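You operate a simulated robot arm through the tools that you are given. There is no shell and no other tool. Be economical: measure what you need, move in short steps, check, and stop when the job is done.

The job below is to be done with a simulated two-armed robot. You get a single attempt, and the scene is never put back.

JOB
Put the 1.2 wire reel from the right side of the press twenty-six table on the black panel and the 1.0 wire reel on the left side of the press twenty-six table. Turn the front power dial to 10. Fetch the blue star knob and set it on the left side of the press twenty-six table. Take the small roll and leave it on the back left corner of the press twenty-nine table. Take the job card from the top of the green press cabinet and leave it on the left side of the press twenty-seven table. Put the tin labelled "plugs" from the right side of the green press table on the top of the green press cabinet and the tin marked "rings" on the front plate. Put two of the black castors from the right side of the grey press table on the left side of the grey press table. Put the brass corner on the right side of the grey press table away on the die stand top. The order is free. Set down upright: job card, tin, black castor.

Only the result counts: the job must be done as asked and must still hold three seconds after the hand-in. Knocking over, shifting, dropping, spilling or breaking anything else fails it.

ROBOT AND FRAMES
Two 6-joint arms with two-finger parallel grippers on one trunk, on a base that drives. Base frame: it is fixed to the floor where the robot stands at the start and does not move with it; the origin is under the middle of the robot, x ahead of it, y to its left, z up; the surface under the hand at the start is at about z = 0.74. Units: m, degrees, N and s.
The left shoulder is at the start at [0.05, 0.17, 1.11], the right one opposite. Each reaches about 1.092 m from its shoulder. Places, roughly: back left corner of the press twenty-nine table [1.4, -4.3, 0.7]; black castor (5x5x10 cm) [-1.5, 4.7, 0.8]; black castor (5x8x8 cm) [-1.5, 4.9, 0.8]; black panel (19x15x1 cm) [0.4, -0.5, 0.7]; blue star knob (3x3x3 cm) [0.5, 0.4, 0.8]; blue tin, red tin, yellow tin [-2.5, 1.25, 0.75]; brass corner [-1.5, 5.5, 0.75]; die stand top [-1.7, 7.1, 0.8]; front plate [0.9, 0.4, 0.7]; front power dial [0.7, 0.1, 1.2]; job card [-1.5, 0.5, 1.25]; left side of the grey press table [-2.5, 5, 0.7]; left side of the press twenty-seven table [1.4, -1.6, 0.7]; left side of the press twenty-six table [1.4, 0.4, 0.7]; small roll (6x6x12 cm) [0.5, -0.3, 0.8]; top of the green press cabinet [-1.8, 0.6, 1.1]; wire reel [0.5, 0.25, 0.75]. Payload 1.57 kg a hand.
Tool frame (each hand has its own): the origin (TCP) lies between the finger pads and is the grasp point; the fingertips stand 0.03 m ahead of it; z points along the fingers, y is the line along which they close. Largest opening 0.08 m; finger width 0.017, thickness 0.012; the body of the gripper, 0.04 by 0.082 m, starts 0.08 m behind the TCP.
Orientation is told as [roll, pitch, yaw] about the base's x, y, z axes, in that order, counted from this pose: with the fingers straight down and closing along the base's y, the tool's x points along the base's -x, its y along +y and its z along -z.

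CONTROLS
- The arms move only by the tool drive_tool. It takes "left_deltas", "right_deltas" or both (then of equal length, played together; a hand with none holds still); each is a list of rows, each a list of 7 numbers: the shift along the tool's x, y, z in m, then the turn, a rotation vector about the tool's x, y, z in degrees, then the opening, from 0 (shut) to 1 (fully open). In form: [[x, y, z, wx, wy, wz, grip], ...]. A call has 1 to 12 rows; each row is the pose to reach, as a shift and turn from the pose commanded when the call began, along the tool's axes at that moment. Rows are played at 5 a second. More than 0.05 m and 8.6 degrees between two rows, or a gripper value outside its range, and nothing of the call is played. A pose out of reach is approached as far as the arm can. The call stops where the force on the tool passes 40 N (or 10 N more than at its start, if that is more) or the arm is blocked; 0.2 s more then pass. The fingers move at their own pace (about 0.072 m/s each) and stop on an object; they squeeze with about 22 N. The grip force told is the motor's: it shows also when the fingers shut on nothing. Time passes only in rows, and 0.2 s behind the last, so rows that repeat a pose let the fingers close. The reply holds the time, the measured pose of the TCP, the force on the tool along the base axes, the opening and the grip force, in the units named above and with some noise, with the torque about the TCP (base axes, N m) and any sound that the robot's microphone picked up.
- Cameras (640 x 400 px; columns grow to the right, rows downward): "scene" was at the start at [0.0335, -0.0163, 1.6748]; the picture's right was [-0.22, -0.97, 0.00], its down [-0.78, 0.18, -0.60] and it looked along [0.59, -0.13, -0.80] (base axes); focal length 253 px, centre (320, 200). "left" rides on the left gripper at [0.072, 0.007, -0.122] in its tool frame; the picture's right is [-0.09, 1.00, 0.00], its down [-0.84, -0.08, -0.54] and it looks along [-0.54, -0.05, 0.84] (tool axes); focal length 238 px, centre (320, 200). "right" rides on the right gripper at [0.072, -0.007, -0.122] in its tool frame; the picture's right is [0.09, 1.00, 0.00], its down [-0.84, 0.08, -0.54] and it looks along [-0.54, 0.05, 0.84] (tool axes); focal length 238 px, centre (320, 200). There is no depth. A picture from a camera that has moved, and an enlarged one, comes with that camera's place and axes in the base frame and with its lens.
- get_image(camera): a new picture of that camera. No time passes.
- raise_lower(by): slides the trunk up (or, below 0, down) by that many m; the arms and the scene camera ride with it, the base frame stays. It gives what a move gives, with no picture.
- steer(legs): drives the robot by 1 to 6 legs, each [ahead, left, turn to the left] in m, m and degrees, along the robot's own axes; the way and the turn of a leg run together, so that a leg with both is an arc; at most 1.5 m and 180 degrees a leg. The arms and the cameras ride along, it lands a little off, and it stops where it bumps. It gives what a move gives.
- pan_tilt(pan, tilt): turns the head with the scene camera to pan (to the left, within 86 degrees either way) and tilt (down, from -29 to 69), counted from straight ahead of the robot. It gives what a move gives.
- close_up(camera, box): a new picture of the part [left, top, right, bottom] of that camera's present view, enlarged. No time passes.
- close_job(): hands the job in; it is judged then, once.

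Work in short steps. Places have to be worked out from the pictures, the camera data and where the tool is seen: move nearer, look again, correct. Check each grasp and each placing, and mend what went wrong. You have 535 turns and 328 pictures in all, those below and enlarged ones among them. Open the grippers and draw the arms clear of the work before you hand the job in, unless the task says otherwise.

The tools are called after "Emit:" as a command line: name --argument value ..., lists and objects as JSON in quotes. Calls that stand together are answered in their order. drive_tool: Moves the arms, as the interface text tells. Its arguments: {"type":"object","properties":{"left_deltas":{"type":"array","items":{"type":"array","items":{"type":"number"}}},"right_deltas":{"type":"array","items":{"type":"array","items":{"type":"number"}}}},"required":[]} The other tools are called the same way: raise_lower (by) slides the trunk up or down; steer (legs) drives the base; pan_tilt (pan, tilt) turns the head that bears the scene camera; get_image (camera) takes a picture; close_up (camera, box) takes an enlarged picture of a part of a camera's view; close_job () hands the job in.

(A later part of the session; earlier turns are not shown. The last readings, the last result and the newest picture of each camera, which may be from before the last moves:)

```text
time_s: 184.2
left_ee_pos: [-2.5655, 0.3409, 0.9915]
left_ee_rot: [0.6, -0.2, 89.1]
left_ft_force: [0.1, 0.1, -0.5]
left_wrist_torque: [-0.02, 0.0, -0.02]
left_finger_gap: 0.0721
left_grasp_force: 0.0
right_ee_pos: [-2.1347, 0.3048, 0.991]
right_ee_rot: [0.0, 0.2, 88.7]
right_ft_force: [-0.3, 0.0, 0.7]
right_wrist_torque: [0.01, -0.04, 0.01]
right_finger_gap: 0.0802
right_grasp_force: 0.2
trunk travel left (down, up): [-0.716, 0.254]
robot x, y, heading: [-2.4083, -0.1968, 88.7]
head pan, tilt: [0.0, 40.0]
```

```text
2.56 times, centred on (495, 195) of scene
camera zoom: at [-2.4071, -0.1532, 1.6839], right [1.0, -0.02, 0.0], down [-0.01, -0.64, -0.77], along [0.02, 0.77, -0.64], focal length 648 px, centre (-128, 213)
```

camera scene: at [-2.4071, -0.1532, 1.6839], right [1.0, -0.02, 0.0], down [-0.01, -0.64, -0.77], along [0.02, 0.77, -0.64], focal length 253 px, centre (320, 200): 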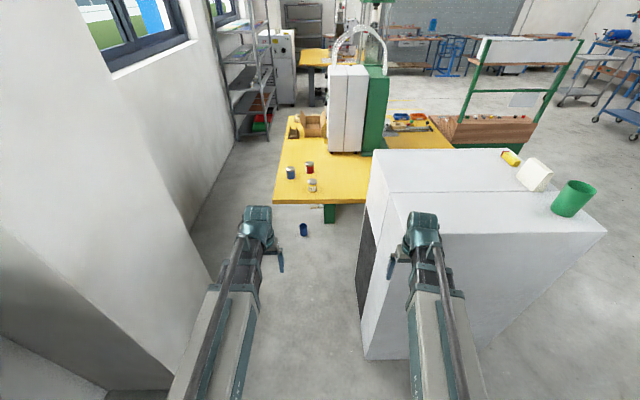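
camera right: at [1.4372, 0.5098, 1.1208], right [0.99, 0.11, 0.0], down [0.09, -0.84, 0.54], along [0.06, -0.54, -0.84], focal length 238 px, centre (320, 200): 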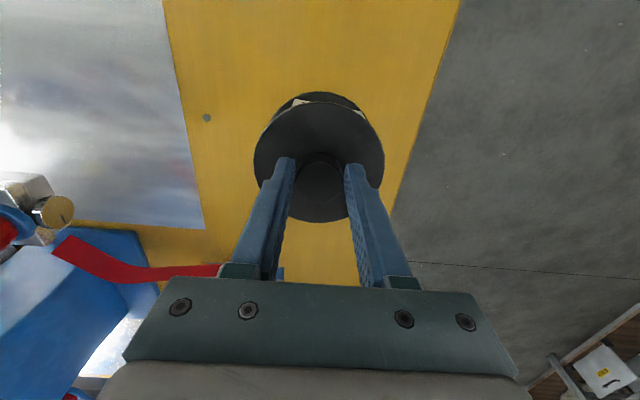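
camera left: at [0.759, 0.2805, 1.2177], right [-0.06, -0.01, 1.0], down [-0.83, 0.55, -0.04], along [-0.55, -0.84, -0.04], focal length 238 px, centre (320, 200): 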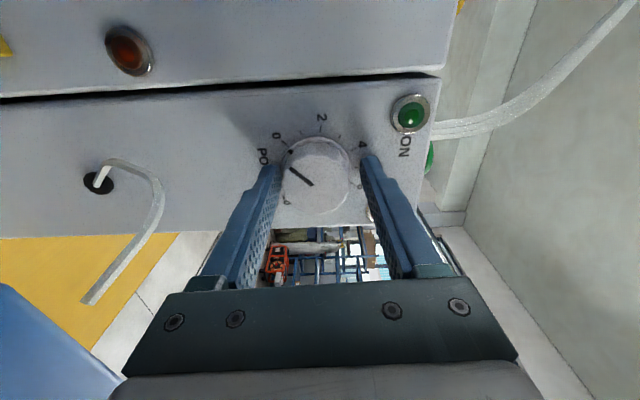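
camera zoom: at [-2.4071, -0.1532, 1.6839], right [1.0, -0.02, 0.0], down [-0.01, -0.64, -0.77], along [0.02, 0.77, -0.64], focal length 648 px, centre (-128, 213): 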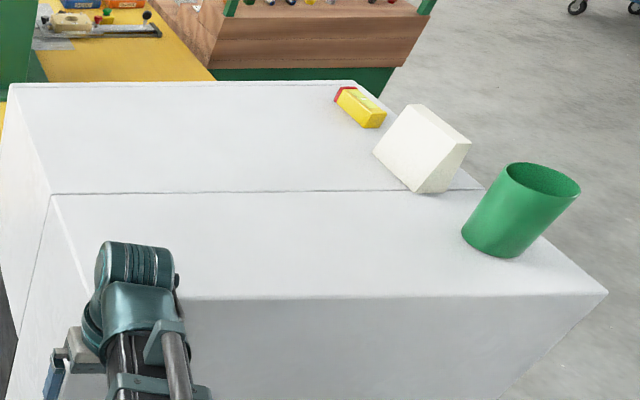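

Yellow = RINGS; red and blue labels face −x. I tuck the right hand, move forward, and use the left wrist camera (turned to look +x) to read them.

Emit:
drive_tool --right_deltas '[[0, 0.04, 0, 0, 0, 0, 1], [0, 0.08, 0, 0, 0, 0, 1], [0, 0.12, 0, 0, 0, 0, 1], [0, 0.15, 0, 0, 0, 0, 1], [0, 0.15, 0, 0, 0, 0, 1]]' --left_deltas '[[0, 0.04, 0, 0, 0, 0, 1], [0, 0.08, 0, 0, 0, 0, 1], [0, 0.12, 0, 0, 0, 0, 1], [0, 0.16, 0, 0, 0, 0, 1], [0, 0.19, 0, 0, 0, 0, 1]]'

Emit:
steer --legs '[[0.33, 0, 1]]'

Emit:
drive_tool --left_deltas '[[-0.03, 0.01, 0, 0, 0, 8, 1], [-0.07, 0.02, 0, 0, 0, 16, 1], [-0.11, 0.03, 0, 0, 0, 24, 1], [-0.15, 0.04, 0, 0, 0, 32, 1], [-0.19, 0.05, 0, 0, 0, 40, 1], [-0.23, 0.06, 0, 0, 0, 48, 1], [-0.27, 0.06, 0, 0, 0, 56, 1], [-0.31, 0.06, 0, 0, 0, 64, 1], [-0.35, 0.06, 0, 0, 0, 72, 1], [-0.39, 0.06, 0, 0, 0, 80, 1], [-0.42, 0.06, 0, 0, 0, 88, 1]]'

Emit:
get_image --camera "left"

```text
time_s: 185.4
left_ee_pos: [-2.7558, 0.3443, 0.9913]
left_ee_rot: [0.7, -0.2, 88.9]
left_ft_force: [0.8, -0.9, 0.8]
left_wrist_torque: [0.0, 0.0, -0.02]
left_finger_gap: 0.08
left_grasp_force: 0.0
right_ee_pos: [-2.2819, 0.3057, 0.9903]
right_ee_rot: [-0.1, 0.1, 88.8]
right_ft_force: [0.0, 0.0, 1.1]
right_wrist_torque: [0.03, -0.01, 0.0]
right_finger_gap: 0.0803
right_grasp_force: 0.1
trunk travel left (down, up): [-0.716, 0.254]
robot x, y, heading: [-2.4102, -0.2006, 88.5]
head pan, tilt: [0.0, 40.0]
```

```text
time_s: 187.6
left_ee_pos: [-2.7661, 0.6651, 0.9899]
left_ee_rot: [0.6, -0.2, 90.4]
left_ft_force: [0.5, -0.5, 0.4]
left_wrist_torque: [0.0, 0.0, -0.02]
left_finger_gap: 0.08
left_grasp_force: 0.0
right_ee_pos: [-2.2924, 0.6369, 0.9904]
right_ee_rot: [0.0, 0.3, 90.1]
right_ft_force: [0.0, -0.2, -0.2]
right_wrist_torque: [0.02, 0.01, 0.01]
right_finger_gap: 0.0797
right_grasp_force: 0.0
trunk travel left (down, up): [-0.716, 0.254]
robot x, y, heading: [-2.4109, 0.1323, 90.2]
head pan, tilt: [0.0, 40.0]
```

```text
time_s: 189.9
left_ee_pos: [-2.811, 1.0228, 0.9911]
left_ee_rot: [0.3, 0.7, 2.2]
left_ft_force: [0.9, 0.4, -0.8]
left_wrist_torque: [-0.01, -0.03, -0.07]
left_finger_gap: 0.0799
left_grasp_force: 0.1
left hand out of reach, approached as far as the arm can: row 10, 11
right_ee_pos: [-2.2903, 0.6381, 0.9908]
right_ee_rot: [-0.1, 0.2, 90.1]
right_ft_force: [0.5, 0.2, 0.3]
right_wrist_torque: [0.02, 0.0, -0.03]
right_finger_gap: 0.0803
right_grasp_force: 0.0
trunk travel left (down, up): [-0.716, 0.254]
robot x, y, heading: [-2.4069, 0.132, 90.4]
head pan, tilt: [0.0, 40.0]
```

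```text
257 pictures are left
camera left: at [-2.8811, 1.0255, 1.1147], right [0.05, 1.0, 0.0], down [0.84, -0.05, 0.53], along [0.53, -0.03, -0.85], focal length 238 px, centre (320, 200)
```

left: 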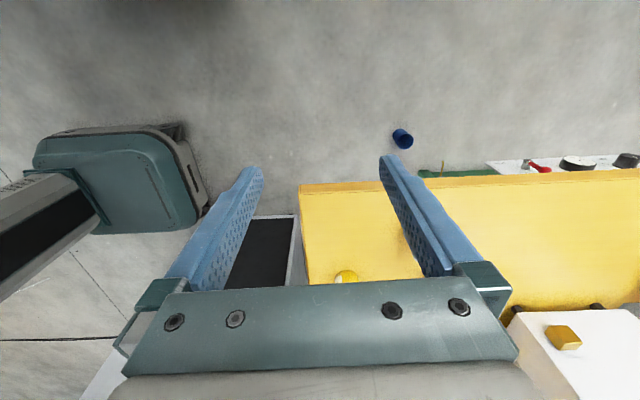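

The gripper blocks the low-angle view; I tilt the hand 40° so the camera looks more horizontally toward +x.

Emit:
drive_tool --left_deltas '[[0, 0, 0, 0, -8, 0, 1], [0, 0, 0, 0, -16, 0, 1], [0, 0, 0, 0, -24, 0, 1], [0, 0, 0, 0, -32, 0, 1], [0, 0, 0, 0, -40, 0, 1]]'

Emit:
get_image --camera "left"

```text
time_s: 191.2
left_ee_pos: [-2.7928, 0.9838, 1.0413]
left_ee_rot: [0.5, -39.5, 2.2]
left_ft_force: [-0.1, -0.7, -1.5]
left_wrist_torque: [-0.01, -0.02, 0.0]
left_finger_gap: 0.08
left_grasp_force: 0.0
left hand out of reach, approached as far as the arm can: row 1, 2, 3, 4, 5
right_ee_pos: [-2.2922, 0.6366, 0.9907]
right_ee_rot: [-0.1, 0.2, 90.0]
right_ft_force: [0.5, 0.2, -0.1]
right_wrist_torque: [-0.01, 0.01, 0.0]
right_finger_gap: 0.0799
right_grasp_force: 0.1
trunk travel left (down, up): [-0.716, 0.254]
robot x, y, heading: [-2.4106, 0.1293, 90.0]
head pan, tilt: [0.0, 40.0]
```

```text
256 pictures are left
camera left: at [-2.9258, 0.9841, 1.0907], right [0.03, 1.0, 0.06], down [0.3, -0.07, 0.95], along [0.95, -0.01, -0.31], focal length 238 px, centre (320, 200)
```

left: 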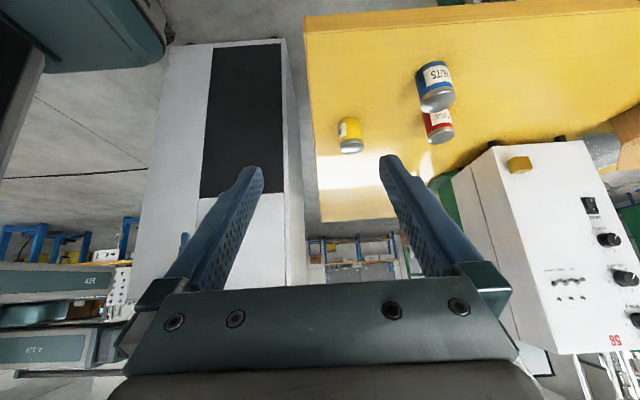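

Upside-down but labels visible. Zoom.

Emit:
close_up --camera "left" --box '[400, 50, 480, 150]'

```text
4.00 times, centred on (440, 100) of left
camera zoom: at [-2.9258, 0.9841, 1.0907], right [0.03, 1.0, 0.06], down [0.3, -0.07, 0.95], along [0.95, -0.01, -0.31], focal length 953 px, centre (-160, 600)
```

zoom: 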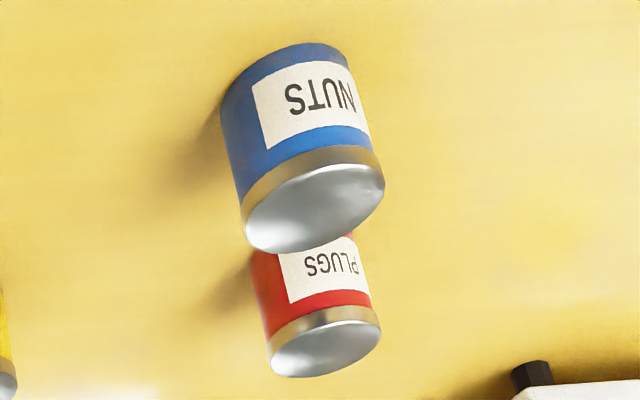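

Blue = NUTS, red = PLUGS. I restore the left hand's orientation and shift the robot 0.1 left, 0.15 forward.

Emit:
drive_tool --left_deltas '[[0, 0, 0, 0, 8, 0, 1], [0, 0, 0, 0, 16, 0, 1], [0, 0, 0, 0, 24, 0, 1], [0, 0, 0, 0, 32, 0, 1], [0, 0, 0, 0, 39.5, 0, 1]]'

Emit:
drive_tool --left_deltas '[[0, -0.03, 0, 0, 0, -8, 1], [0, -0.06, 0, 0, 0, -16, 1], [0, -0.1, 0, 0, 0, -24, 1], [0, -0.14, 0, 0, 0, -32, 1], [0, -0.18, 0, 0, 0, -40, 1], [0, -0.22, 0, 0, 0, -48, 1], [0, -0.26, 0, 0, 0, -56, 1], [0, -0.3, 0, 0, 0, -64, 1], [0, -0.34, 0, 0, 0, -72, 1], [0, -0.36, 0, 0, 0, -80, 1], [0, -0.36, 0, 0, 0, -88, 1]]'

Emit:
steer --legs '[[0, 0.1, 0], [0.14, 0, 0]]'

Emit:
get_image --camera "scene"

```text
time_s: 192.3
left_ee_pos: [-2.7955, 0.9831, 0.9919]
left_ee_rot: [0.2, 0.3, 2.3]
left_ft_force: [0.4, 1.4, -0.3]
left_wrist_torque: [0.0, -0.01, 0.04]
left_finger_gap: 0.0802
left_grasp_force: 0.0
left hand out of reach, approached as far as the arm can: row 1, 2, 3, 4, 5
right_ee_pos: [-2.292, 0.6373, 0.991]
right_ee_rot: [-0.2, 0.2, 90.0]
right_ft_force: [0.2, 0.3, -0.2]
right_wrist_torque: [0.02, 0.01, 0.0]
right_finger_gap: 0.08
right_grasp_force: 0.0
trunk travel left (down, up): [-0.716, 0.254]
robot x, y, heading: [-2.4082, 0.1308, 90.2]
head pan, tilt: [0.0, 40.0]
```

```text
time_s: 194.8
left_ee_pos: [-2.7763, 0.6237, 0.9908]
left_ee_rot: [0.1, -0.2, 90.5]
left_ft_force: [0.5, 0.0, 1.1]
left_wrist_torque: [-0.01, 0.01, 0.01]
left_finger_gap: 0.0802
left_grasp_force: 0.0
left hand out of reach, approached as far as the arm can: row 6, 7, 8, 9, 10, 11
right_ee_pos: [-2.2908, 0.6382, 0.9899]
right_ee_rot: [-0.1, 0.2, 90.1]
right_ft_force: [0.2, -1.1, 0.4]
right_wrist_torque: [-0.01, 0.02, 0.0]
right_finger_gap: 0.08
right_grasp_force: 0.0
trunk travel left (down, up): [-0.716, 0.254]
robot x, y, heading: [-2.406, 0.1297, 90.0]
head pan, tilt: [0.0, 40.0]
```

```text
time_s: 196.8
left_ee_pos: [-2.8764, 0.7651, 0.99]
left_ee_rot: [0.2, -0.2, 90.2]
left_ft_force: [-0.7, -0.3, -0.4]
left_wrist_torque: [-0.03, 0.02, -0.03]
left_finger_gap: 0.0803
left_grasp_force: 0.0
right_ee_pos: [-2.3897, 0.7788, 0.99]
right_ee_rot: [-0.2, 0.2, 90.1]
right_ft_force: [0.5, 0.5, 0.7]
right_wrist_torque: [-0.03, -0.02, 0.01]
right_finger_gap: 0.08
right_grasp_force: 0.0
trunk travel left (down, up): [-0.716, 0.254]
robot x, y, heading: [-2.5078, 0.272, 90.0]
head pan, tilt: [0.0, 40.0]
```

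```text
254 pictures are left
camera scene: at [-2.5052, 0.3173, 1.6838], right [1.0, 0.0, 0.0], down [0.0, -0.64, -0.77], along [0.0, 0.77, -0.64], focal length 253 px, centre (320, 200)
```

scene: 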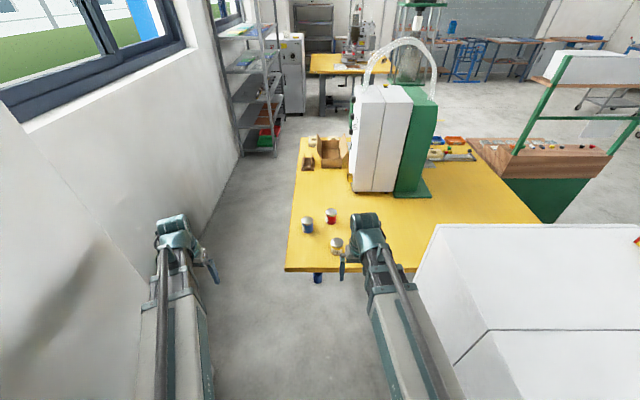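

Red (PLUGS) at (-2.449,1.246). I extend the right hand above it.

Emit:
drive_tool --right_deltas '[[-0.04, 0.01, 0, 0, 0, 0, 1], [-0.08, 0.02, 0, 0, 0, 0, 1], [-0.12, 0.03, 0, 0, 0, 0, 1], [-0.16, 0.04, 0, 0, 0, 0, 1], [-0.2, 0.05, 0, 0, 0, 0, 1], [-0.24, 0.058, 0, 0, 0, 0, 1], [-0.28, 0.058, 0, 0, 0, 0, 1], [-0.32, 0.058, 0, 0, 0, 0, 1], [-0.36, 0.058, 0, 0, 0, 0, 1], [-0.4, 0.058, 0, 0, 0, 0, 1], [-0.44, 0.058, 0, 0, 0, 0, 1], [-0.467, 0.058, 0, 0, 0, 0, 1]]'

Emit:
get_image --camera "right"

```text
time_s: 199.4
left_ee_pos: [-2.8759, 0.765, 0.9918]
left_ee_rot: [0.1, -0.1, 90.2]
left_ft_force: [-0.1, -0.2, 0.0]
left_wrist_torque: [0.01, 0.04, 0.02]
left_finger_gap: 0.0801
left_grasp_force: 0.1
right_ee_pos: [-2.4399, 1.1864, 0.9898]
right_ee_rot: [0.1, 0.1, 90.0]
right_ft_force: [-0.7, -0.5, -0.1]
right_wrist_torque: [0.03, -0.01, -0.02]
right_finger_gap: 0.0799
right_grasp_force: 0.1
right hand out of reach, approached as far as the arm can: row 11, 12
trunk travel left (down, up): [-0.716, 0.254]
robot x, y, heading: [-2.5071, 0.2741, 90.0]
head pan, tilt: [0.0, 40.0]
```

```text
253 pictures are left
camera right: at [-2.4328, 1.1159, 1.1127], right [-1.0, -0.09, 0.0], down [-0.08, 0.84, 0.54], along [-0.05, 0.54, -0.84], focal length 238 px, centre (320, 200)
```

right: 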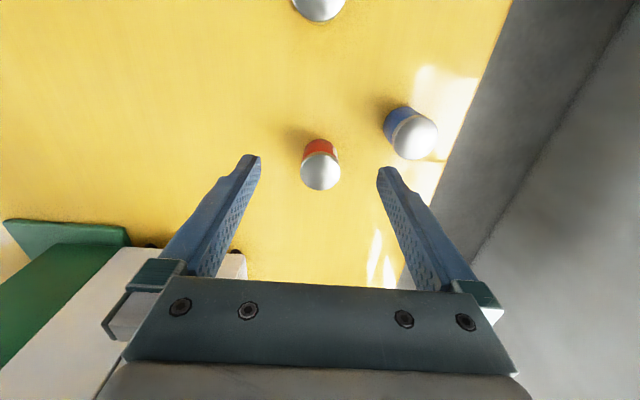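

The arm's fingers-down limit is ≈0.87 m; I drive the robot 0.075 forward to bring the hand over the tin (target (-2.446,1.257)).

Emit:
steer --legs '[[0.074, 0, 0]]'

Emit:
raise_lower --by -0.1

Emit:
get_image --camera "right"

```text
time_s: 200.5
left_ee_pos: [-2.8753, 0.8392, 0.99]
left_ee_rot: [0.1, -0.1, 90.2]
left_ft_force: [0.5, -0.3, 0.3]
left_wrist_torque: [-0.05, -0.01, -0.02]
left_finger_gap: 0.0799
left_grasp_force: 0.0
right_ee_pos: [-2.4409, 1.2601, 0.99]
right_ee_rot: [-0.1, 0.2, 89.9]
right_ft_force: [0.4, -0.8, -0.1]
right_wrist_torque: [-0.03, -0.01, 0.01]
right_finger_gap: 0.08
right_grasp_force: 0.1
trunk travel left (down, up): [-0.716, 0.254]
robot x, y, heading: [-2.5138, 0.3484, 89.8]
head pan, tilt: [0.0, 40.0]
```

```text
time_s: 201.8
left_ee_pos: [-2.8762, 0.838, 0.8907]
left_ee_rot: [0.1, -0.2, 90.2]
left_ft_force: [-0.6, 0.5, -0.8]
left_wrist_torque: [0.01, 0.03, 0.05]
left_finger_gap: 0.08
left_grasp_force: 0.0
right_ee_pos: [-2.4404, 1.2592, 0.8909]
right_ee_rot: [-0.1, 0.0, 89.8]
right_ft_force: [0.5, -0.7, -0.2]
right_wrist_torque: [0.01, -0.01, -0.02]
right_finger_gap: 0.0797
right_grasp_force: 0.0
trunk travel left (down, up): [-0.616, 0.354]
robot x, y, heading: [-2.508, 0.3465, 90.0]
head pan, tilt: [0.0, 40.0]
```

```text
252 pictures are left
camera right: at [-2.4331, 1.1892, 1.0131], right [-1.0, -0.09, 0.0], down [-0.08, 0.84, 0.54], along [-0.05, 0.54, -0.84], focal length 238 px, centre (320, 200)
```

right: 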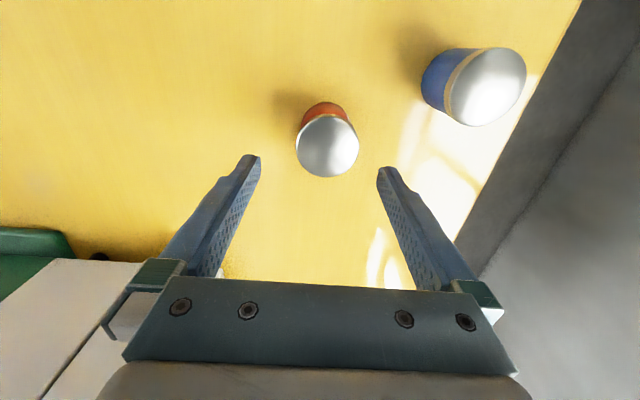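

Aligned within 5 mm; correct and lower 0.105, then grip.

Emit:
drive_tool --right_deltas '[[0, 0.005, 0, 0, 0, 0, 1]]'

Emit:
raise_lower --by -0.102

Emit:
drive_tool --right_deltas '[[0, 0, 0, 0, 0, 0, 0.7], [0, 0, 0, 0, 0, 0, 0.4], [0, 0, 0, 0, 0, 0, 0.4], [0, 0, 0, 0, 0, 0, 0.4]]'

Emit:
get_image --camera "right"

```text
time_s: 202.2
left_ee_pos: [-2.8762, 0.8384, 0.8907]
left_ee_rot: [0.1, -0.2, 90.2]
left_ft_force: [0.1, 1.1, 0.9]
left_wrist_torque: [-0.01, -0.05, 0.02]
left_finger_gap: 0.0802
left_grasp_force: 0.1
right_ee_pos: [-2.446, 1.2589, 0.8905]
right_ee_rot: [-0.1, 0.0, 89.9]
right_ft_force: [0.0, -0.3, 0.0]
right_wrist_torque: [-0.03, 0.01, 0.01]
right_finger_gap: 0.0799
right_grasp_force: 0.0
trunk travel left (down, up): [-0.616, 0.354]
robot x, y, heading: [-2.5066, 0.3425, 89.9]
head pan, tilt: [0.0, 40.0]
```

```text
time_s: 203.5
left_ee_pos: [-2.8766, 0.8385, 0.7884]
left_ee_rot: [0.1, -0.1, 90.2]
left_ft_force: [0.0, -0.5, 0.1]
left_wrist_torque: [0.02, 0.0, 0.0]
left_finger_gap: 0.08
left_grasp_force: 0.0
right_ee_pos: [-2.4463, 1.259, 0.7878]
right_ee_rot: [-0.1, 0.1, 90.0]
right_ft_force: [0.3, -0.7, 0.2]
right_wrist_torque: [0.03, -0.01, 0.02]
right_finger_gap: 0.0801
right_grasp_force: 0.1
trunk travel left (down, up): [-0.514, 0.456]
robot x, y, heading: [-2.5089, 0.3457, 89.8]
head pan, tilt: [0.0, 40.0]
```

```text
time_s: 204.5
left_ee_pos: [-2.8761, 0.8384, 0.7889]
left_ee_rot: [0.1, -0.2, 90.2]
left_ft_force: [-1.6, 0.6, -0.1]
left_wrist_torque: [0.01, 0.0, 0.0]
left_finger_gap: 0.08
left_grasp_force: 0.0
right_ee_pos: [-2.4458, 1.2591, 0.7897]
right_ee_rot: [-0.1, 0.1, 89.9]
right_ft_force: [-1.5, 0.1, 1.7]
right_wrist_torque: [-0.01, 0.15, -0.01]
right_finger_gap: 0.0574
right_grasp_force: 22.3
trunk travel left (down, up): [-0.514, 0.456]
robot x, y, heading: [-2.5044, 0.3435, 89.9]
head pan, tilt: [0.0, 40.0]
```

```text
251 pictures are left
camera right: at [-2.4382, 1.1886, 0.911], right [-1.0, -0.09, 0.0], down [-0.08, 0.84, 0.54], along [-0.05, 0.54, -0.84], focal length 238 px, centre (320, 200)
```

right: 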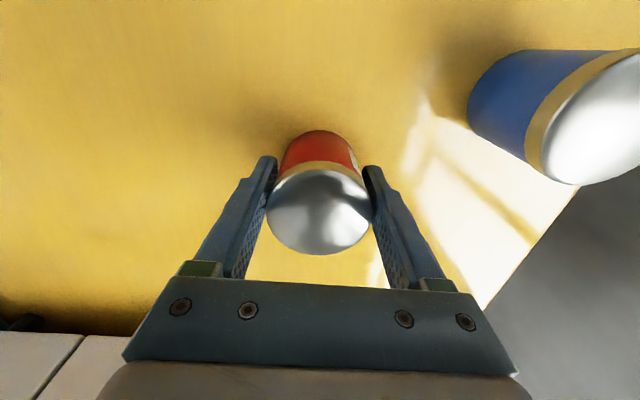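

Tin gripped. Raise and carry it over the cabinet to about (-1.82,0.62).

Emit:
raise_lower --by 0.44

Emit:
drive_tool --right_deltas '[[0.03, -0.03, 0, 0, 0, 0, 0.4], [0.06, -0.06, 0, 0, 0, 0, 0.4], [0.09, -0.09, 0, 0, 0, 0, 0.4], [0.12, -0.12, 0, 0, 0, 0, 0.4], [0.15, -0.15, 0, 0, 0, 0, 0.4], [0.18, -0.18, 0, 0, 0, 0, 0.4], [0.21, -0.21, 0, 0, 0, 0, 0.4], [0.24, -0.24, 0, 0, 0, 0, 0.4], [0.27, -0.27, 0, 0, 0, 0, 0.4], [0.3, -0.3, 0, 0, 0, 0, 0.4], [0.33, -0.33, 0, 0, 0, 0, 0.4], [0.36, -0.36, 0, 0, 0, 0, 0.4]]'

Emit:
drive_tool --right_deltas '[[0.03, -0.03, 0, 0, 0, 0, 0.4], [0.06, -0.06, 0, 0, 0, 0, 0.4], [0.09, -0.09, 0, 0, 0, 0, 0.4], [0.12, -0.12, 0, 0, 0, 0, 0.4], [0.15, -0.15, 0, 0, 0, 0, 0.4], [0.18, -0.18, 0, 0, 0, 0, 0.4], [0.21, -0.21, 0, 0, 0, 0, 0.4], [0.24, -0.24, 0, 0, 0, 0, 0.4], [0.265, -0.265, 0, 0, 0, 0, 0.4]]'

Emit:
pan_tilt --pan -50 --tilt 45

Emit:
get_image --camera "scene"

Emit:
get_image --camera "right"

```text
refused: 0.44 is not a number from -0.4 to 0.4
```

```text
time_s: 206.8
left_ee_pos: [-2.8773, 0.837, 0.7894]
left_ee_rot: [0.1, -0.3, 90.3]
left_ft_force: [-0.2, -0.6, -0.1]
left_wrist_torque: [0.02, 0.05, 0.01]
left_finger_gap: 0.0802
left_grasp_force: 0.0
right_ee_pos: [-2.1569, 0.9681, 0.7889]
right_ee_rot: [0.2, -0.1, 89.9]
right_ft_force: [-4.6, 4.3, 2.7]
right_wrist_torque: [-0.52, -0.64, -0.25]
right_finger_gap: 0.0575
right_grasp_force: 21.8
trunk travel left (down, up): [-0.514, 0.456]
robot x, y, heading: [-2.5064, 0.3427, 90.0]
head pan, tilt: [0.0, 40.0]
stopped in row 11 (right hand): the force on the tool passed its limit at 73 N (the readings are from after the stop); the commanded pose is now the measured one
```

```text
time_s: 207.0
left_ee_pos: [-2.878, 0.8365, 0.7897]
left_ee_rot: [0.1, -0.2, 90.3]
left_ft_force: [-0.5, 0.7, 0.5]
left_wrist_torque: [0.0, 0.02, 0.04]
left_finger_gap: 0.0797
left_grasp_force: 0.0
right_ee_pos: [-2.158, 0.9704, 0.7882]
right_ee_rot: [0.4, -0.2, 90.0]
right_ft_force: [-6.0, 6.4, 5.1]
right_wrist_torque: [-0.83, -0.77, -0.37]
right_finger_gap: 0.0575
right_grasp_force: 22.4
trunk travel left (down, up): [-0.514, 0.456]
robot x, y, heading: [-2.5077, 0.3442, 90.0]
head pan, tilt: [0.0, 40.0]
stopped in row 1 (right hand): the force on the tool passed its limit at 68 N (the readings are from after the stop); the commanded pose is now the measured one
```

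```text
time_s: 208.2
left_ee_pos: [-2.878, 0.8383, 0.7888]
left_ee_rot: [0.0, -0.1, 90.4]
left_ft_force: [-0.3, 0.0, -0.9]
left_wrist_torque: [-0.01, -0.01, 0.01]
left_finger_gap: 0.0801
left_grasp_force: 0.1
right_ee_pos: [-2.1575, 0.9689, 0.7893]
right_ee_rot: [0.3, -0.3, 89.9]
right_ft_force: [-11.4, 16.3, 10.2]
right_wrist_torque: [-2.07, -1.37, -0.55]
right_finger_gap: 0.0574
right_grasp_force: 22.0
trunk travel left (down, up): [-0.514, 0.456]
robot x, y, heading: [-2.5094, 0.345, 90.1]
head pan, tilt: [-50.0, 45.0]
```

```text
250 pictures are left
camera scene: at [-2.4446, 0.3584, 1.4748], right [0.64, -0.76, 0.0], down [-0.54, -0.46, -0.71], along [0.54, 0.46, -0.71], focal length 253 px, centre (320, 200)
```

scene: 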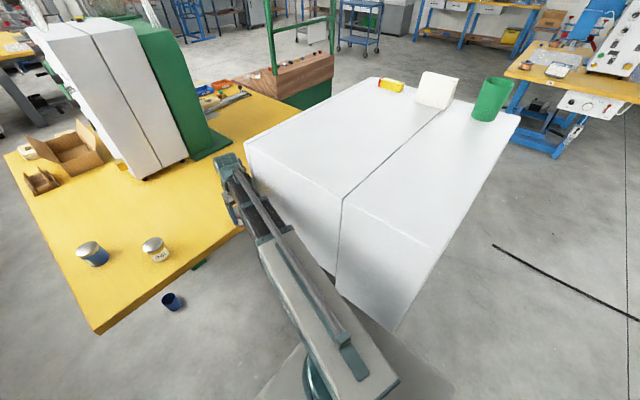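

```text
249 pictures are left
camera right: at [-2.1487, 0.8981, 0.9104], right [-1.0, -0.09, 0.01], down [-0.07, 0.83, 0.55], along [-0.05, 0.54, -0.84], focal length 238 px, centre (320, 200)
```

right: 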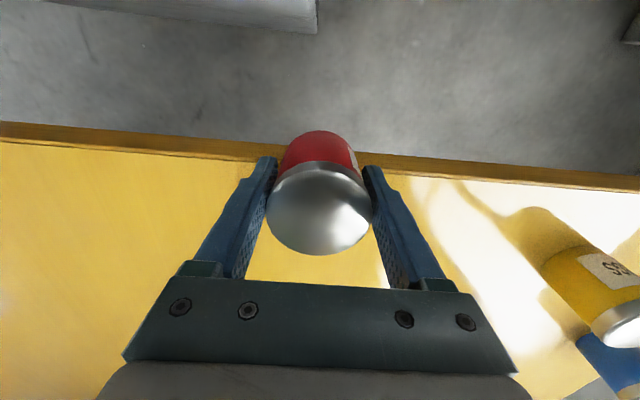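

The 0.44 raise was refused (limit 0.4) and the arm pressed against the cabinet edge. I back the hand off along the way it came, then raise.

Emit:
drive_tool --right_deltas '[[-0.02, 0.03, 0, 0, 0, 0, 0.4], [-0.04, 0.06, 0, 0, 0, 0, 0.4], [-0.06, 0.09, 0, 0, 0, 0, 0.4]]'

Emit:
get_image --camera "scene"

```text
time_s: 209.0
left_ee_pos: [-2.8762, 0.8382, 0.7893]
left_ee_rot: [0.2, -0.2, 90.3]
left_ft_force: [-0.9, 0.5, 0.0]
left_wrist_torque: [-0.01, 0.03, -0.01]
left_finger_gap: 0.0799
left_grasp_force: 0.1
right_ee_pos: [-2.246, 1.028, 0.7879]
right_ee_rot: [0.4, -0.3, 89.9]
right_ft_force: [1.1, 0.4, 3.1]
right_wrist_torque: [-0.05, -0.11, 0.01]
right_finger_gap: 0.0576
right_grasp_force: 21.5
trunk travel left (down, up): [-0.514, 0.456]
robot x, y, heading: [-2.503, 0.3464, 89.7]
head pan, tilt: [-50.0, 45.0]
```

```text
248 pictures are left
camera scene: at [-2.4429, 0.3569, 1.4746], right [0.64, -0.77, 0.0], down [-0.54, -0.45, -0.71], along [0.54, 0.46, -0.71], focal length 253 px, centre (320, 200)
```

scene: 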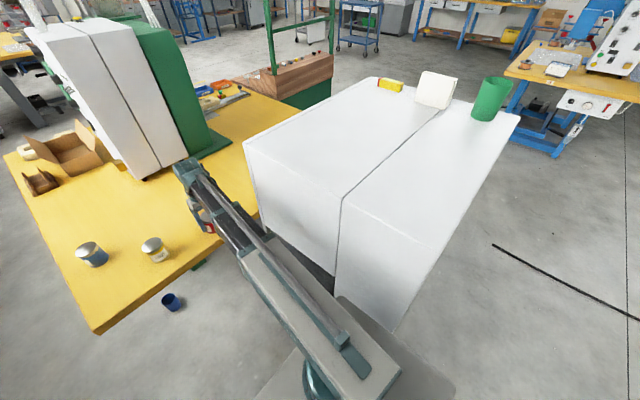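

The cabinet looks unmoved. Raise 0.4, then 0.05.

Emit:
raise_lower --by 0.4

Emit:
raise_lower --by 0.05

Emit:
get_image --camera "scene"

Emit:
get_image --camera "right"

```text
time_s: 212.8
left_ee_pos: [-2.8764, 0.8378, 1.1894]
left_ee_rot: [0.1, -0.2, 90.3]
left_ft_force: [0.0, 0.0, -0.1]
left_wrist_torque: [-0.02, 0.01, 0.04]
left_finger_gap: 0.0798
left_grasp_force: 0.1
right_ee_pos: [-2.246, 1.029, 1.1884]
right_ee_rot: [0.4, -0.3, 90.0]
right_ft_force: [0.3, 0.2, -2.1]
right_wrist_torque: [-0.03, 0.0, -0.01]
right_finger_gap: 0.0577
right_grasp_force: 22.2
trunk travel left (down, up): [-0.914, 0.056]
robot x, y, heading: [-2.506, 0.3432, 90.0]
head pan, tilt: [-50.0, 45.0]
```

```text
time_s: 213.8
left_ee_pos: [-2.8764, 0.8363, 1.2391]
left_ee_rot: [0.1, -0.2, 90.3]
left_ft_force: [0.6, -0.7, -0.3]
left_wrist_torque: [-0.02, 0.01, 0.0]
left_finger_gap: 0.0798
left_grasp_force: 0.0
right_ee_pos: [-2.2467, 1.0303, 1.2393]
right_ee_rot: [0.4, -0.3, 89.9]
right_ft_force: [-0.5, 0.2, -2.0]
right_wrist_torque: [-0.05, 0.0, 0.0]
right_finger_gap: 0.0573
right_grasp_force: 22.3
trunk travel left (down, up): [-0.964, 0.006]
robot x, y, heading: [-2.5075, 0.3429, 90.2]
head pan, tilt: [-50.0, 45.0]
```

```text
247 pictures are left
camera scene: at [-2.4428, 0.3578, 1.9246], right [0.64, -0.77, 0.0], down [-0.54, -0.46, -0.71], along [0.54, 0.46, -0.71], focal length 253 px, centre (320, 200)
```

scene: 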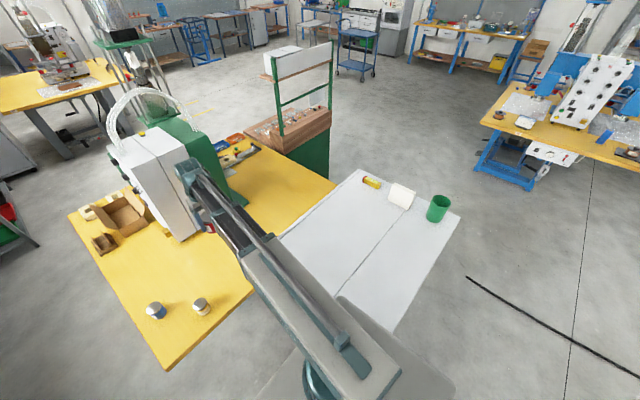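

```text
246 pictures are left
camera right: at [-2.237, 0.9577, 1.3602], right [-1.0, -0.09, 0.01], down [-0.07, 0.83, 0.55], along [-0.05, 0.54, -0.84], focal length 238 px, centre (320, 200)
```

right: 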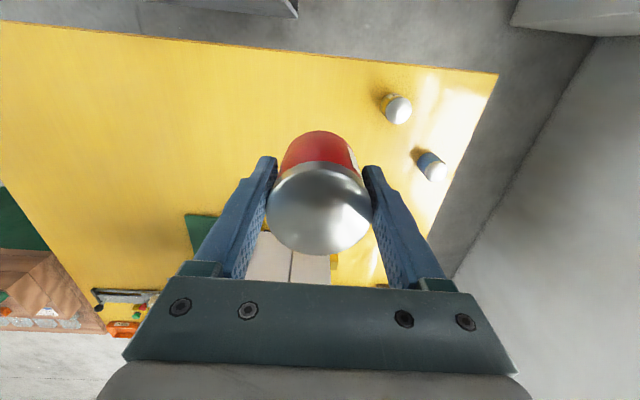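

All clear above the cabinet; carry the tin to (-1.82,0.62).

Emit:
drive_tool --right_deltas '[[0.034, -0.035, 0, 0, 0, 0, 0.4], [0.068, -0.07, 0, 0, 0, 0, 0.4], [0.102, -0.105, 0, 0, 0, 0, 0.4], [0.136, -0.14, 0, 0, 0, 0, 0.4], [0.17, -0.175, 0, 0, 0, 0, 0.4], [0.204, -0.21, 0, 0, 0, 0, 0.4], [0.238, -0.245, 0, 0, 0, 0, 0.4], [0.272, -0.28, 0, 0, 0, 0, 0.4], [0.306, -0.315, 0, 0, 0, 0, 0.4], [0.34, -0.35, 0, 0, 0, 0, 0.4], [0.374, -0.385, 0, 0, 0, 0, 0.4], [0.408, -0.42, 0, 0, 0, 0, 0.4]]'

Emit:
get_image --camera "scene"

Emit:
get_image --camera "right"

```text
time_s: 216.4
left_ee_pos: [-2.8756, 0.8365, 1.2402]
left_ee_rot: [0.1, -0.2, 90.3]
left_ft_force: [-0.1, 0.1, 0.2]
left_wrist_torque: [0.01, -0.01, -0.02]
left_finger_gap: 0.0799
left_grasp_force: 0.0
right_ee_pos: [-1.8251, 0.6195, 1.2388]
right_ee_rot: [0.4, -0.3, 89.9]
right_ft_force: [0.1, 0.1, -2.6]
right_wrist_torque: [0.0, 0.03, -0.01]
right_finger_gap: 0.0573
right_grasp_force: 22.1
right hand out of reach, approached as far as the arm can: row 10, 11, 12
trunk travel left (down, up): [-0.964, 0.006]
robot x, y, heading: [-2.5094, 0.344, 90.2]
head pan, tilt: [-50.0, 45.0]
```

```text
245 pictures are left
camera scene: at [-2.4415, 0.3566, 1.9246], right [0.64, -0.77, 0.0], down [-0.54, -0.46, -0.71], along [0.54, 0.46, -0.71], focal length 253 px, centre (320, 200)
```

scene: 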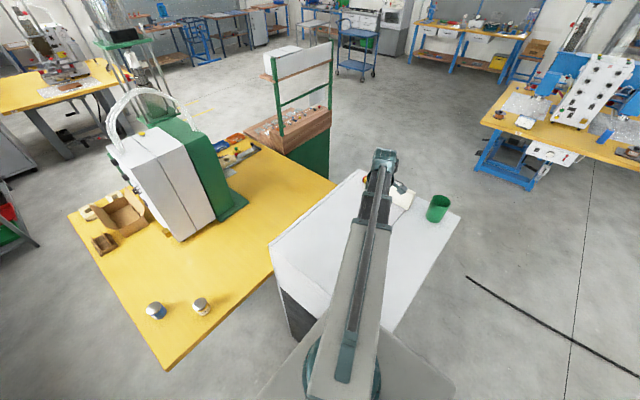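

```text
244 pictures are left
camera right: at [-1.815, 0.5488, 1.36], right [-1.0, -0.09, 0.01], down [-0.07, 0.83, 0.55], along [-0.06, 0.54, -0.84], focal length 238 px, centre (320, 200)
```

right: 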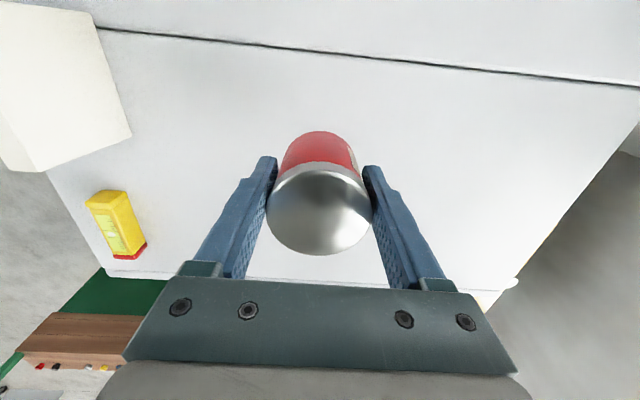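

Free spot below. Lower carefully to contact (expected TCP ≈1.16).

Emit:
raise_lower --by -0.055

Emit:
raise_lower --by -0.01

Emit:
raise_lower --by -0.008

```text
time_s: 217.3
left_ee_pos: [-2.877, 0.8368, 1.1841]
left_ee_rot: [0.1, -0.2, 90.2]
left_ft_force: [0.0, -0.2, -0.1]
left_wrist_torque: [0.02, 0.01, -0.05]
left_finger_gap: 0.0801
left_grasp_force: 0.1
right_ee_pos: [-1.8255, 0.6201, 1.1839]
right_ee_rot: [0.4, -0.3, 89.9]
right_ft_force: [-0.1, 0.0, -3.2]
right_wrist_torque: [0.0, -0.03, -0.01]
right_finger_gap: 0.0576
right_grasp_force: 22.6
trunk travel left (down, up): [-0.909, 0.061]
robot x, y, heading: [-2.5093, 0.3479, 90.2]
head pan, tilt: [-50.0, 45.0]
```

```text
time_s: 217.9
left_ee_pos: [-2.8765, 0.8372, 1.174]
left_ee_rot: [0.2, -0.3, 90.2]
left_ft_force: [-1.1, -1.3, -0.4]
left_wrist_torque: [-0.02, 0.01, 0.0]
left_finger_gap: 0.0801
left_grasp_force: 0.1
right_ee_pos: [-1.825, 0.6215, 1.1748]
right_ee_rot: [0.4, -0.3, 89.9]
right_ft_force: [0.2, -0.3, -1.9]
right_wrist_torque: [-0.02, 0.0, -0.01]
right_finger_gap: 0.0573
right_grasp_force: 22.0
trunk travel left (down, up): [-0.899, 0.071]
robot x, y, heading: [-2.5069, 0.3474, 90.1]
head pan, tilt: [-50.0, 45.0]
```

```text
time_s: 218.5
left_ee_pos: [-2.8769, 0.8365, 1.1661]
left_ee_rot: [0.0, -0.2, 90.3]
left_ft_force: [0.5, 0.3, 0.3]
left_wrist_torque: [0.02, 0.01, 0.02]
left_finger_gap: 0.0799
left_grasp_force: 0.0
right_ee_pos: [-1.8254, 0.6203, 1.1655]
right_ee_rot: [0.3, -0.3, 90.0]
right_ft_force: [5.0, 2.6, 18.5]
right_wrist_torque: [0.13, -0.73, 0.05]
right_finger_gap: 0.0577
right_grasp_force: 21.7
trunk travel left (down, up): [-0.891, 0.079]
robot x, y, heading: [-2.5087, 0.3429, 90.3]
head pan, tilt: [-50.0, 45.0]
```

Contact. Release and rise.

Emit:
drive_tool --right_deltas '[[0, 0, 0, 0, 0, 0, 0.8], [0, 0, 0, 0, 0, 0, 1], [0, 0, 0, 0, 0, 0, 1], [0, 0, 0, 0, 0, 0, 1]]'

Emit:
raise_lower --by 0.075

Emit:
get_image --camera "right"

```text
time_s: 219.5
left_ee_pos: [-2.8772, 0.8368, 1.1655]
left_ee_rot: [0.1, -0.2, 90.3]
left_ft_force: [-0.4, 1.1, 0.3]
left_wrist_torque: [0.0, 0.0, -0.01]
left_finger_gap: 0.0799
left_grasp_force: 0.0
right_ee_pos: [-1.8252, 0.6194, 1.1653]
right_ee_rot: [0.5, -0.3, 90.0]
right_ft_force: [-0.8, 0.1, 0.3]
right_wrist_torque: [0.01, 0.05, -0.03]
right_finger_gap: 0.0798
right_grasp_force: 0.0
trunk travel left (down, up): [-0.891, 0.079]
robot x, y, heading: [-2.5055, 0.3436, 89.8]
head pan, tilt: [-50.0, 45.0]
```

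```text
time_s: 220.6
left_ee_pos: [-2.877, 0.8373, 1.2409]
left_ee_rot: [0.1, -0.2, 90.4]
left_ft_force: [-0.1, -0.3, -0.1]
left_wrist_torque: [0.0, 0.0, 0.02]
left_finger_gap: 0.0799
left_grasp_force: 0.0
right_ee_pos: [-1.8261, 0.6202, 1.24]
right_ee_rot: [0.4, -0.3, 90.0]
right_ft_force: [0.7, -0.2, -0.1]
right_wrist_torque: [0.02, 0.0, -0.02]
right_finger_gap: 0.0799
right_grasp_force: 0.1
trunk travel left (down, up): [-0.966, 0.004]
robot x, y, heading: [-2.5028, 0.3455, 90.1]
head pan, tilt: [-50.0, 45.0]
```

```text
243 pictures are left
camera right: at [-1.8165, 0.5496, 1.3624], right [-1.0, -0.09, 0.01], down [-0.07, 0.83, 0.55], along [-0.05, 0.54, -0.84], focal length 238 px, centre (320, 200)
```

right: 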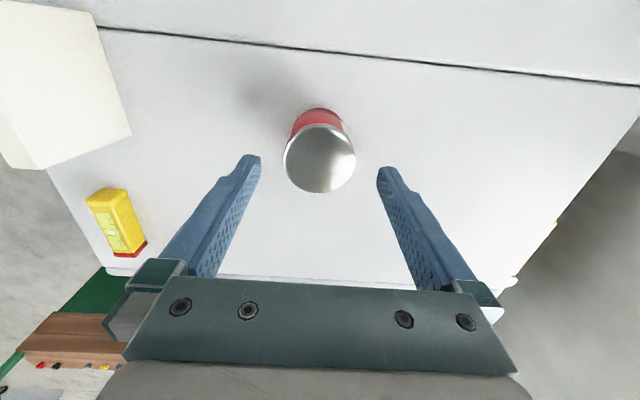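

Plugs tin stands on the cabinet. Now I zoom in on the job card.

Emit:
close_up --camera "scene" --box '[350, 160, 470, 235]'

```text
5.33 times, centred on (410, 198) of scene
camera zoom: at [-2.4428, 0.3574, 1.9266], right [0.64, -0.77, 0.0], down [-0.54, -0.46, -0.71], along [0.54, 0.46, -0.71], focal length 1350 px, centre (-160, 213)
```

zoom: 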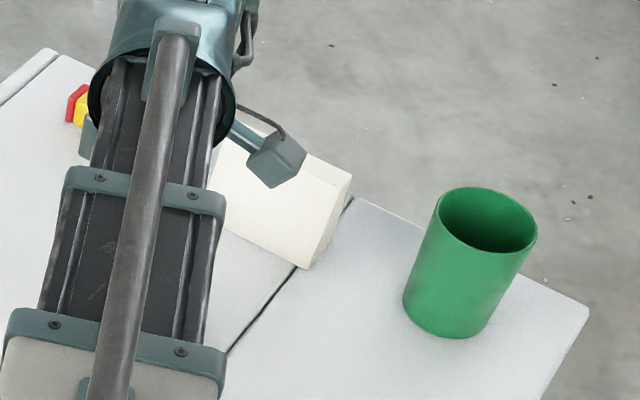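

The card is a wedge about 0.09 wide (y), ~0.05 deep, near (-1.61,0.565). I move the hand partway toward it and look.

Emit:
drive_tool --right_deltas '[[0.02, -0.04, 0, 0, 0, 0, 1], [0.04, -0.08, 0, 0, 0, 0, 1], [0.055, -0.12, 0, 0, 0, 0, 1]]'

Emit:
get_image --camera "right"

```text
time_s: 221.4
left_ee_pos: [-2.8761, 0.8375, 1.2427]
left_ee_rot: [0.2, -0.3, 90.3]
left_ft_force: [-0.3, 0.9, -0.1]
left_wrist_torque: [-0.01, 0.05, -0.04]
left_finger_gap: 0.0799
left_grasp_force: 0.1
right_ee_pos: [-1.7035, 0.5666, 1.2401]
right_ee_rot: [0.4, -0.3, 90.0]
right_ft_force: [-1.3, -0.9, -0.2]
right_wrist_torque: [0.01, 0.01, 0.0]
right_finger_gap: 0.0802
right_grasp_force: 0.1
trunk travel left (down, up): [-0.966, 0.004]
robot x, y, heading: [-2.5063, 0.3439, 90.1]
head pan, tilt: [-50.0, 45.0]
```

```text
241 pictures are left
camera right: at [-1.6941, 0.4958, 1.3617], right [-1.0, -0.09, 0.01], down [-0.07, 0.83, 0.55], along [-0.06, 0.54, -0.84], focal length 238 px, centre (320, 200)
```

right: 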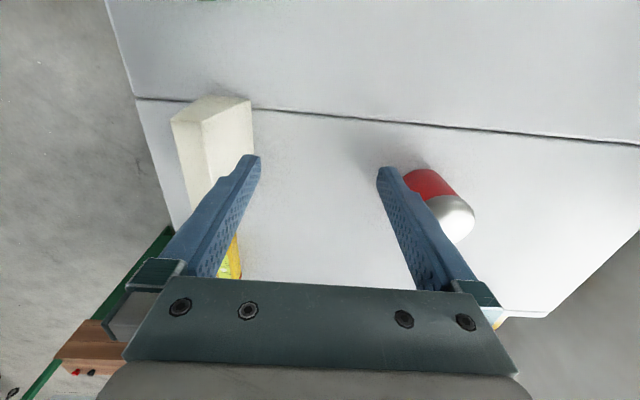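

Emit:
close_up --camera "right" --box '[130, 70, 290, 210]'

```text
2.86 times, centred on (210, 140) of right
camera zoom: at [-1.6941, 0.4958, 1.3617], right [-1.0, -0.09, 0.01], down [-0.07, 0.83, 0.55], along [-0.06, 0.54, -0.84], focal length 681 px, centre (634, 371)
```

zoom: 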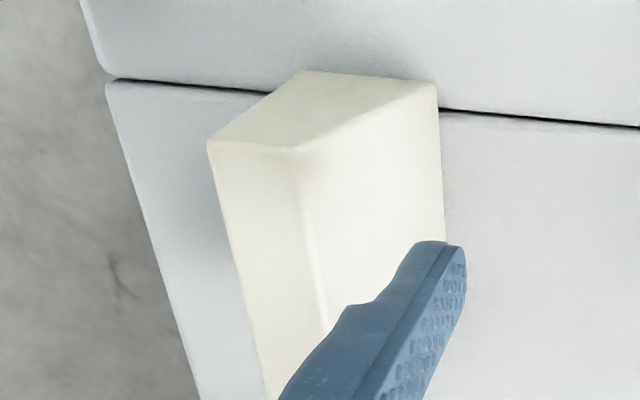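

The card's section is 0.044 (base) to 0.021 (top), centred at ≈(-1.611,0.59), top ≈1.19. I move above it.

Emit:
drive_tool --right_deltas '[[-0.01, -0.04, 0, 0, 0, 0, 1], [-0.022, -0.08, 0, 0, 0, 0, 1], [-0.022, -0.0925, 0, 0, 0, 0, 1]]'

Emit:
get_image --camera "right"

```text
time_s: 222.2
left_ee_pos: [-2.8759, 0.8374, 1.2406]
left_ee_rot: [0.2, -0.2, 90.2]
left_ft_force: [0.9, -0.3, 1.2]
left_wrist_torque: [-0.02, 0.0, 0.02]
left_finger_gap: 0.0802
left_grasp_force: 0.2
right_ee_pos: [-1.6121, 0.5878, 1.2412]
right_ee_rot: [0.5, -0.2, 89.9]
right_ft_force: [-0.3, 0.6, -0.2]
right_wrist_torque: [-0.02, -0.01, 0.02]
right_finger_gap: 0.0802
right_grasp_force: 0.0
right hand out of reach, approached as far as the arm can: row 2, 3
trunk travel left (down, up): [-0.966, 0.004]
robot x, y, heading: [-2.5066, 0.3461, 90.2]
head pan, tilt: [-50.0, 45.0]
```

```text
239 pictures are left
camera right: at [-1.6028, 0.5165, 1.3623], right [-1.0, -0.09, 0.01], down [-0.07, 0.83, 0.55], along [-0.05, 0.54, -0.84], focal length 238 px, centre (320, 200)
```

right: 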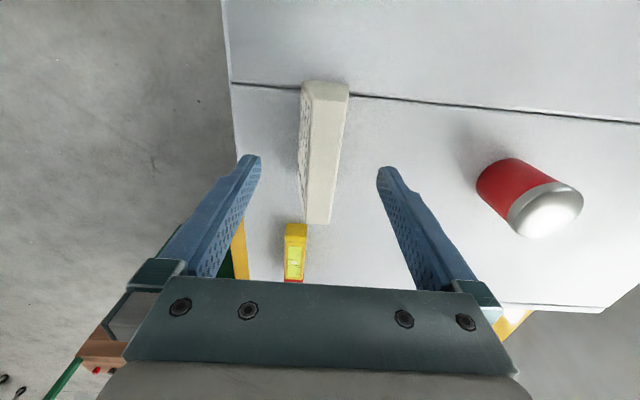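

Card is between the fingers. Lower 0.073 and close gently.

Emit:
raise_lower --by -0.073

Emit:
get_image --camera "right"

```text
time_s: 223.3
left_ee_pos: [-2.8773, 0.8368, 1.1675]
left_ee_rot: [0.1, -0.2, 90.2]
left_ft_force: [-1.2, -0.7, -0.7]
left_wrist_torque: [-0.02, 0.01, 0.0]
left_finger_gap: 0.08
left_grasp_force: 0.1
right_ee_pos: [-1.6126, 0.5879, 1.1669]
right_ee_rot: [0.3, -0.3, 89.9]
right_ft_force: [0.2, -0.5, -0.2]
right_wrist_torque: [0.03, -0.02, -0.01]
right_finger_gap: 0.08
right_grasp_force: 0.1
trunk travel left (down, up): [-0.893, 0.077]
robot x, y, heading: [-2.505, 0.3453, 90.3]
head pan, tilt: [-50.0, 45.0]
```

```text
238 pictures are left
camera right: at [-1.6034, 0.5167, 1.2895], right [-1.0, -0.09, 0.01], down [-0.07, 0.83, 0.55], along [-0.05, 0.54, -0.84], focal length 238 px, centre (320, 200)
```

right: 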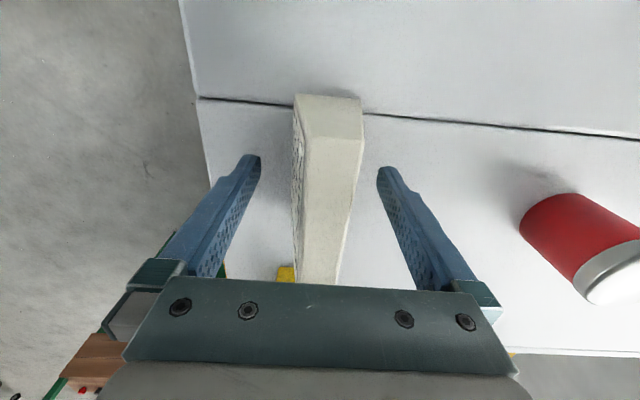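

Emit:
drive_tool --right_deltas '[[0, 0, 0, 0, 0, 0, 0.6], [0, 0, 0, 0, 0, 0, 0.3], [0, 0, 0, 0, 0, 0, 0.1], [0, 0, 0, 0, 0, 0, 0.1], [0, 0, 0, 0, 0, 0, 0.1]]'

Emit:
raise_lower --by 0.02

Emit:
get_image --camera "right"

```text
time_s: 224.5
left_ee_pos: [-2.8769, 0.8364, 1.168]
left_ee_rot: [0.1, -0.2, 90.4]
left_ft_force: [0.4, 0.1, -0.1]
left_wrist_torque: [0.01, -0.01, -0.03]
left_finger_gap: 0.0803
left_grasp_force: 0.1
right_ee_pos: [-1.6123, 0.588, 1.1682]
right_ee_rot: [0.5, -0.3, 89.8]
right_ft_force: [0.3, -0.1, -0.2]
right_wrist_torque: [-0.07, 0.02, -0.01]
right_finger_gap: 0.0391
right_grasp_force: 21.9
trunk travel left (down, up): [-0.893, 0.077]
robot x, y, heading: [-2.5086, 0.3462, 90.0]
head pan, tilt: [-50.0, 45.0]
```

```text
time_s: 225.2
left_ee_pos: [-2.8763, 0.837, 1.188]
left_ee_rot: [0.1, -0.1, 90.3]
left_ft_force: [0.2, -0.9, -0.1]
left_wrist_torque: [0.01, 0.0, 0.01]
left_finger_gap: 0.0799
left_grasp_force: 0.0
right_ee_pos: [-1.6114, 0.5891, 1.188]
right_ee_rot: [0.4, -0.2, 90.0]
right_ft_force: [0.8, -0.2, -1.5]
right_wrist_torque: [-0.05, -0.04, 0.0]
right_finger_gap: 0.0394
right_grasp_force: 21.9
trunk travel left (down, up): [-0.913, 0.057]
robot x, y, heading: [-2.5057, 0.3464, 90.1]
head pan, tilt: [-50.0, 45.0]
```

```text
237 pictures are left
camera right: at [-1.603, 0.517, 1.3092], right [-1.0, -0.09, 0.01], down [-0.07, 0.83, 0.55], along [-0.06, 0.54, -0.84], focal length 238 px, centre (320, 200)
```

right: 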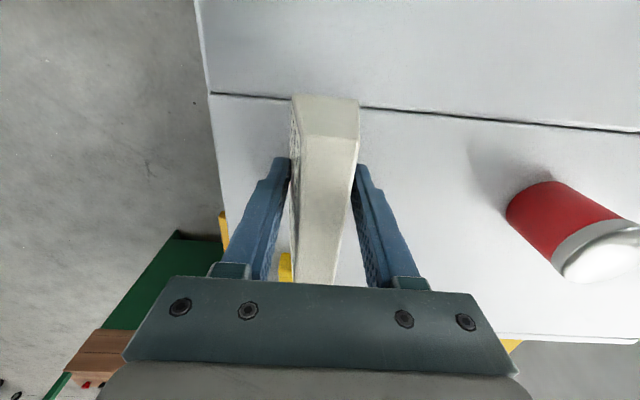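

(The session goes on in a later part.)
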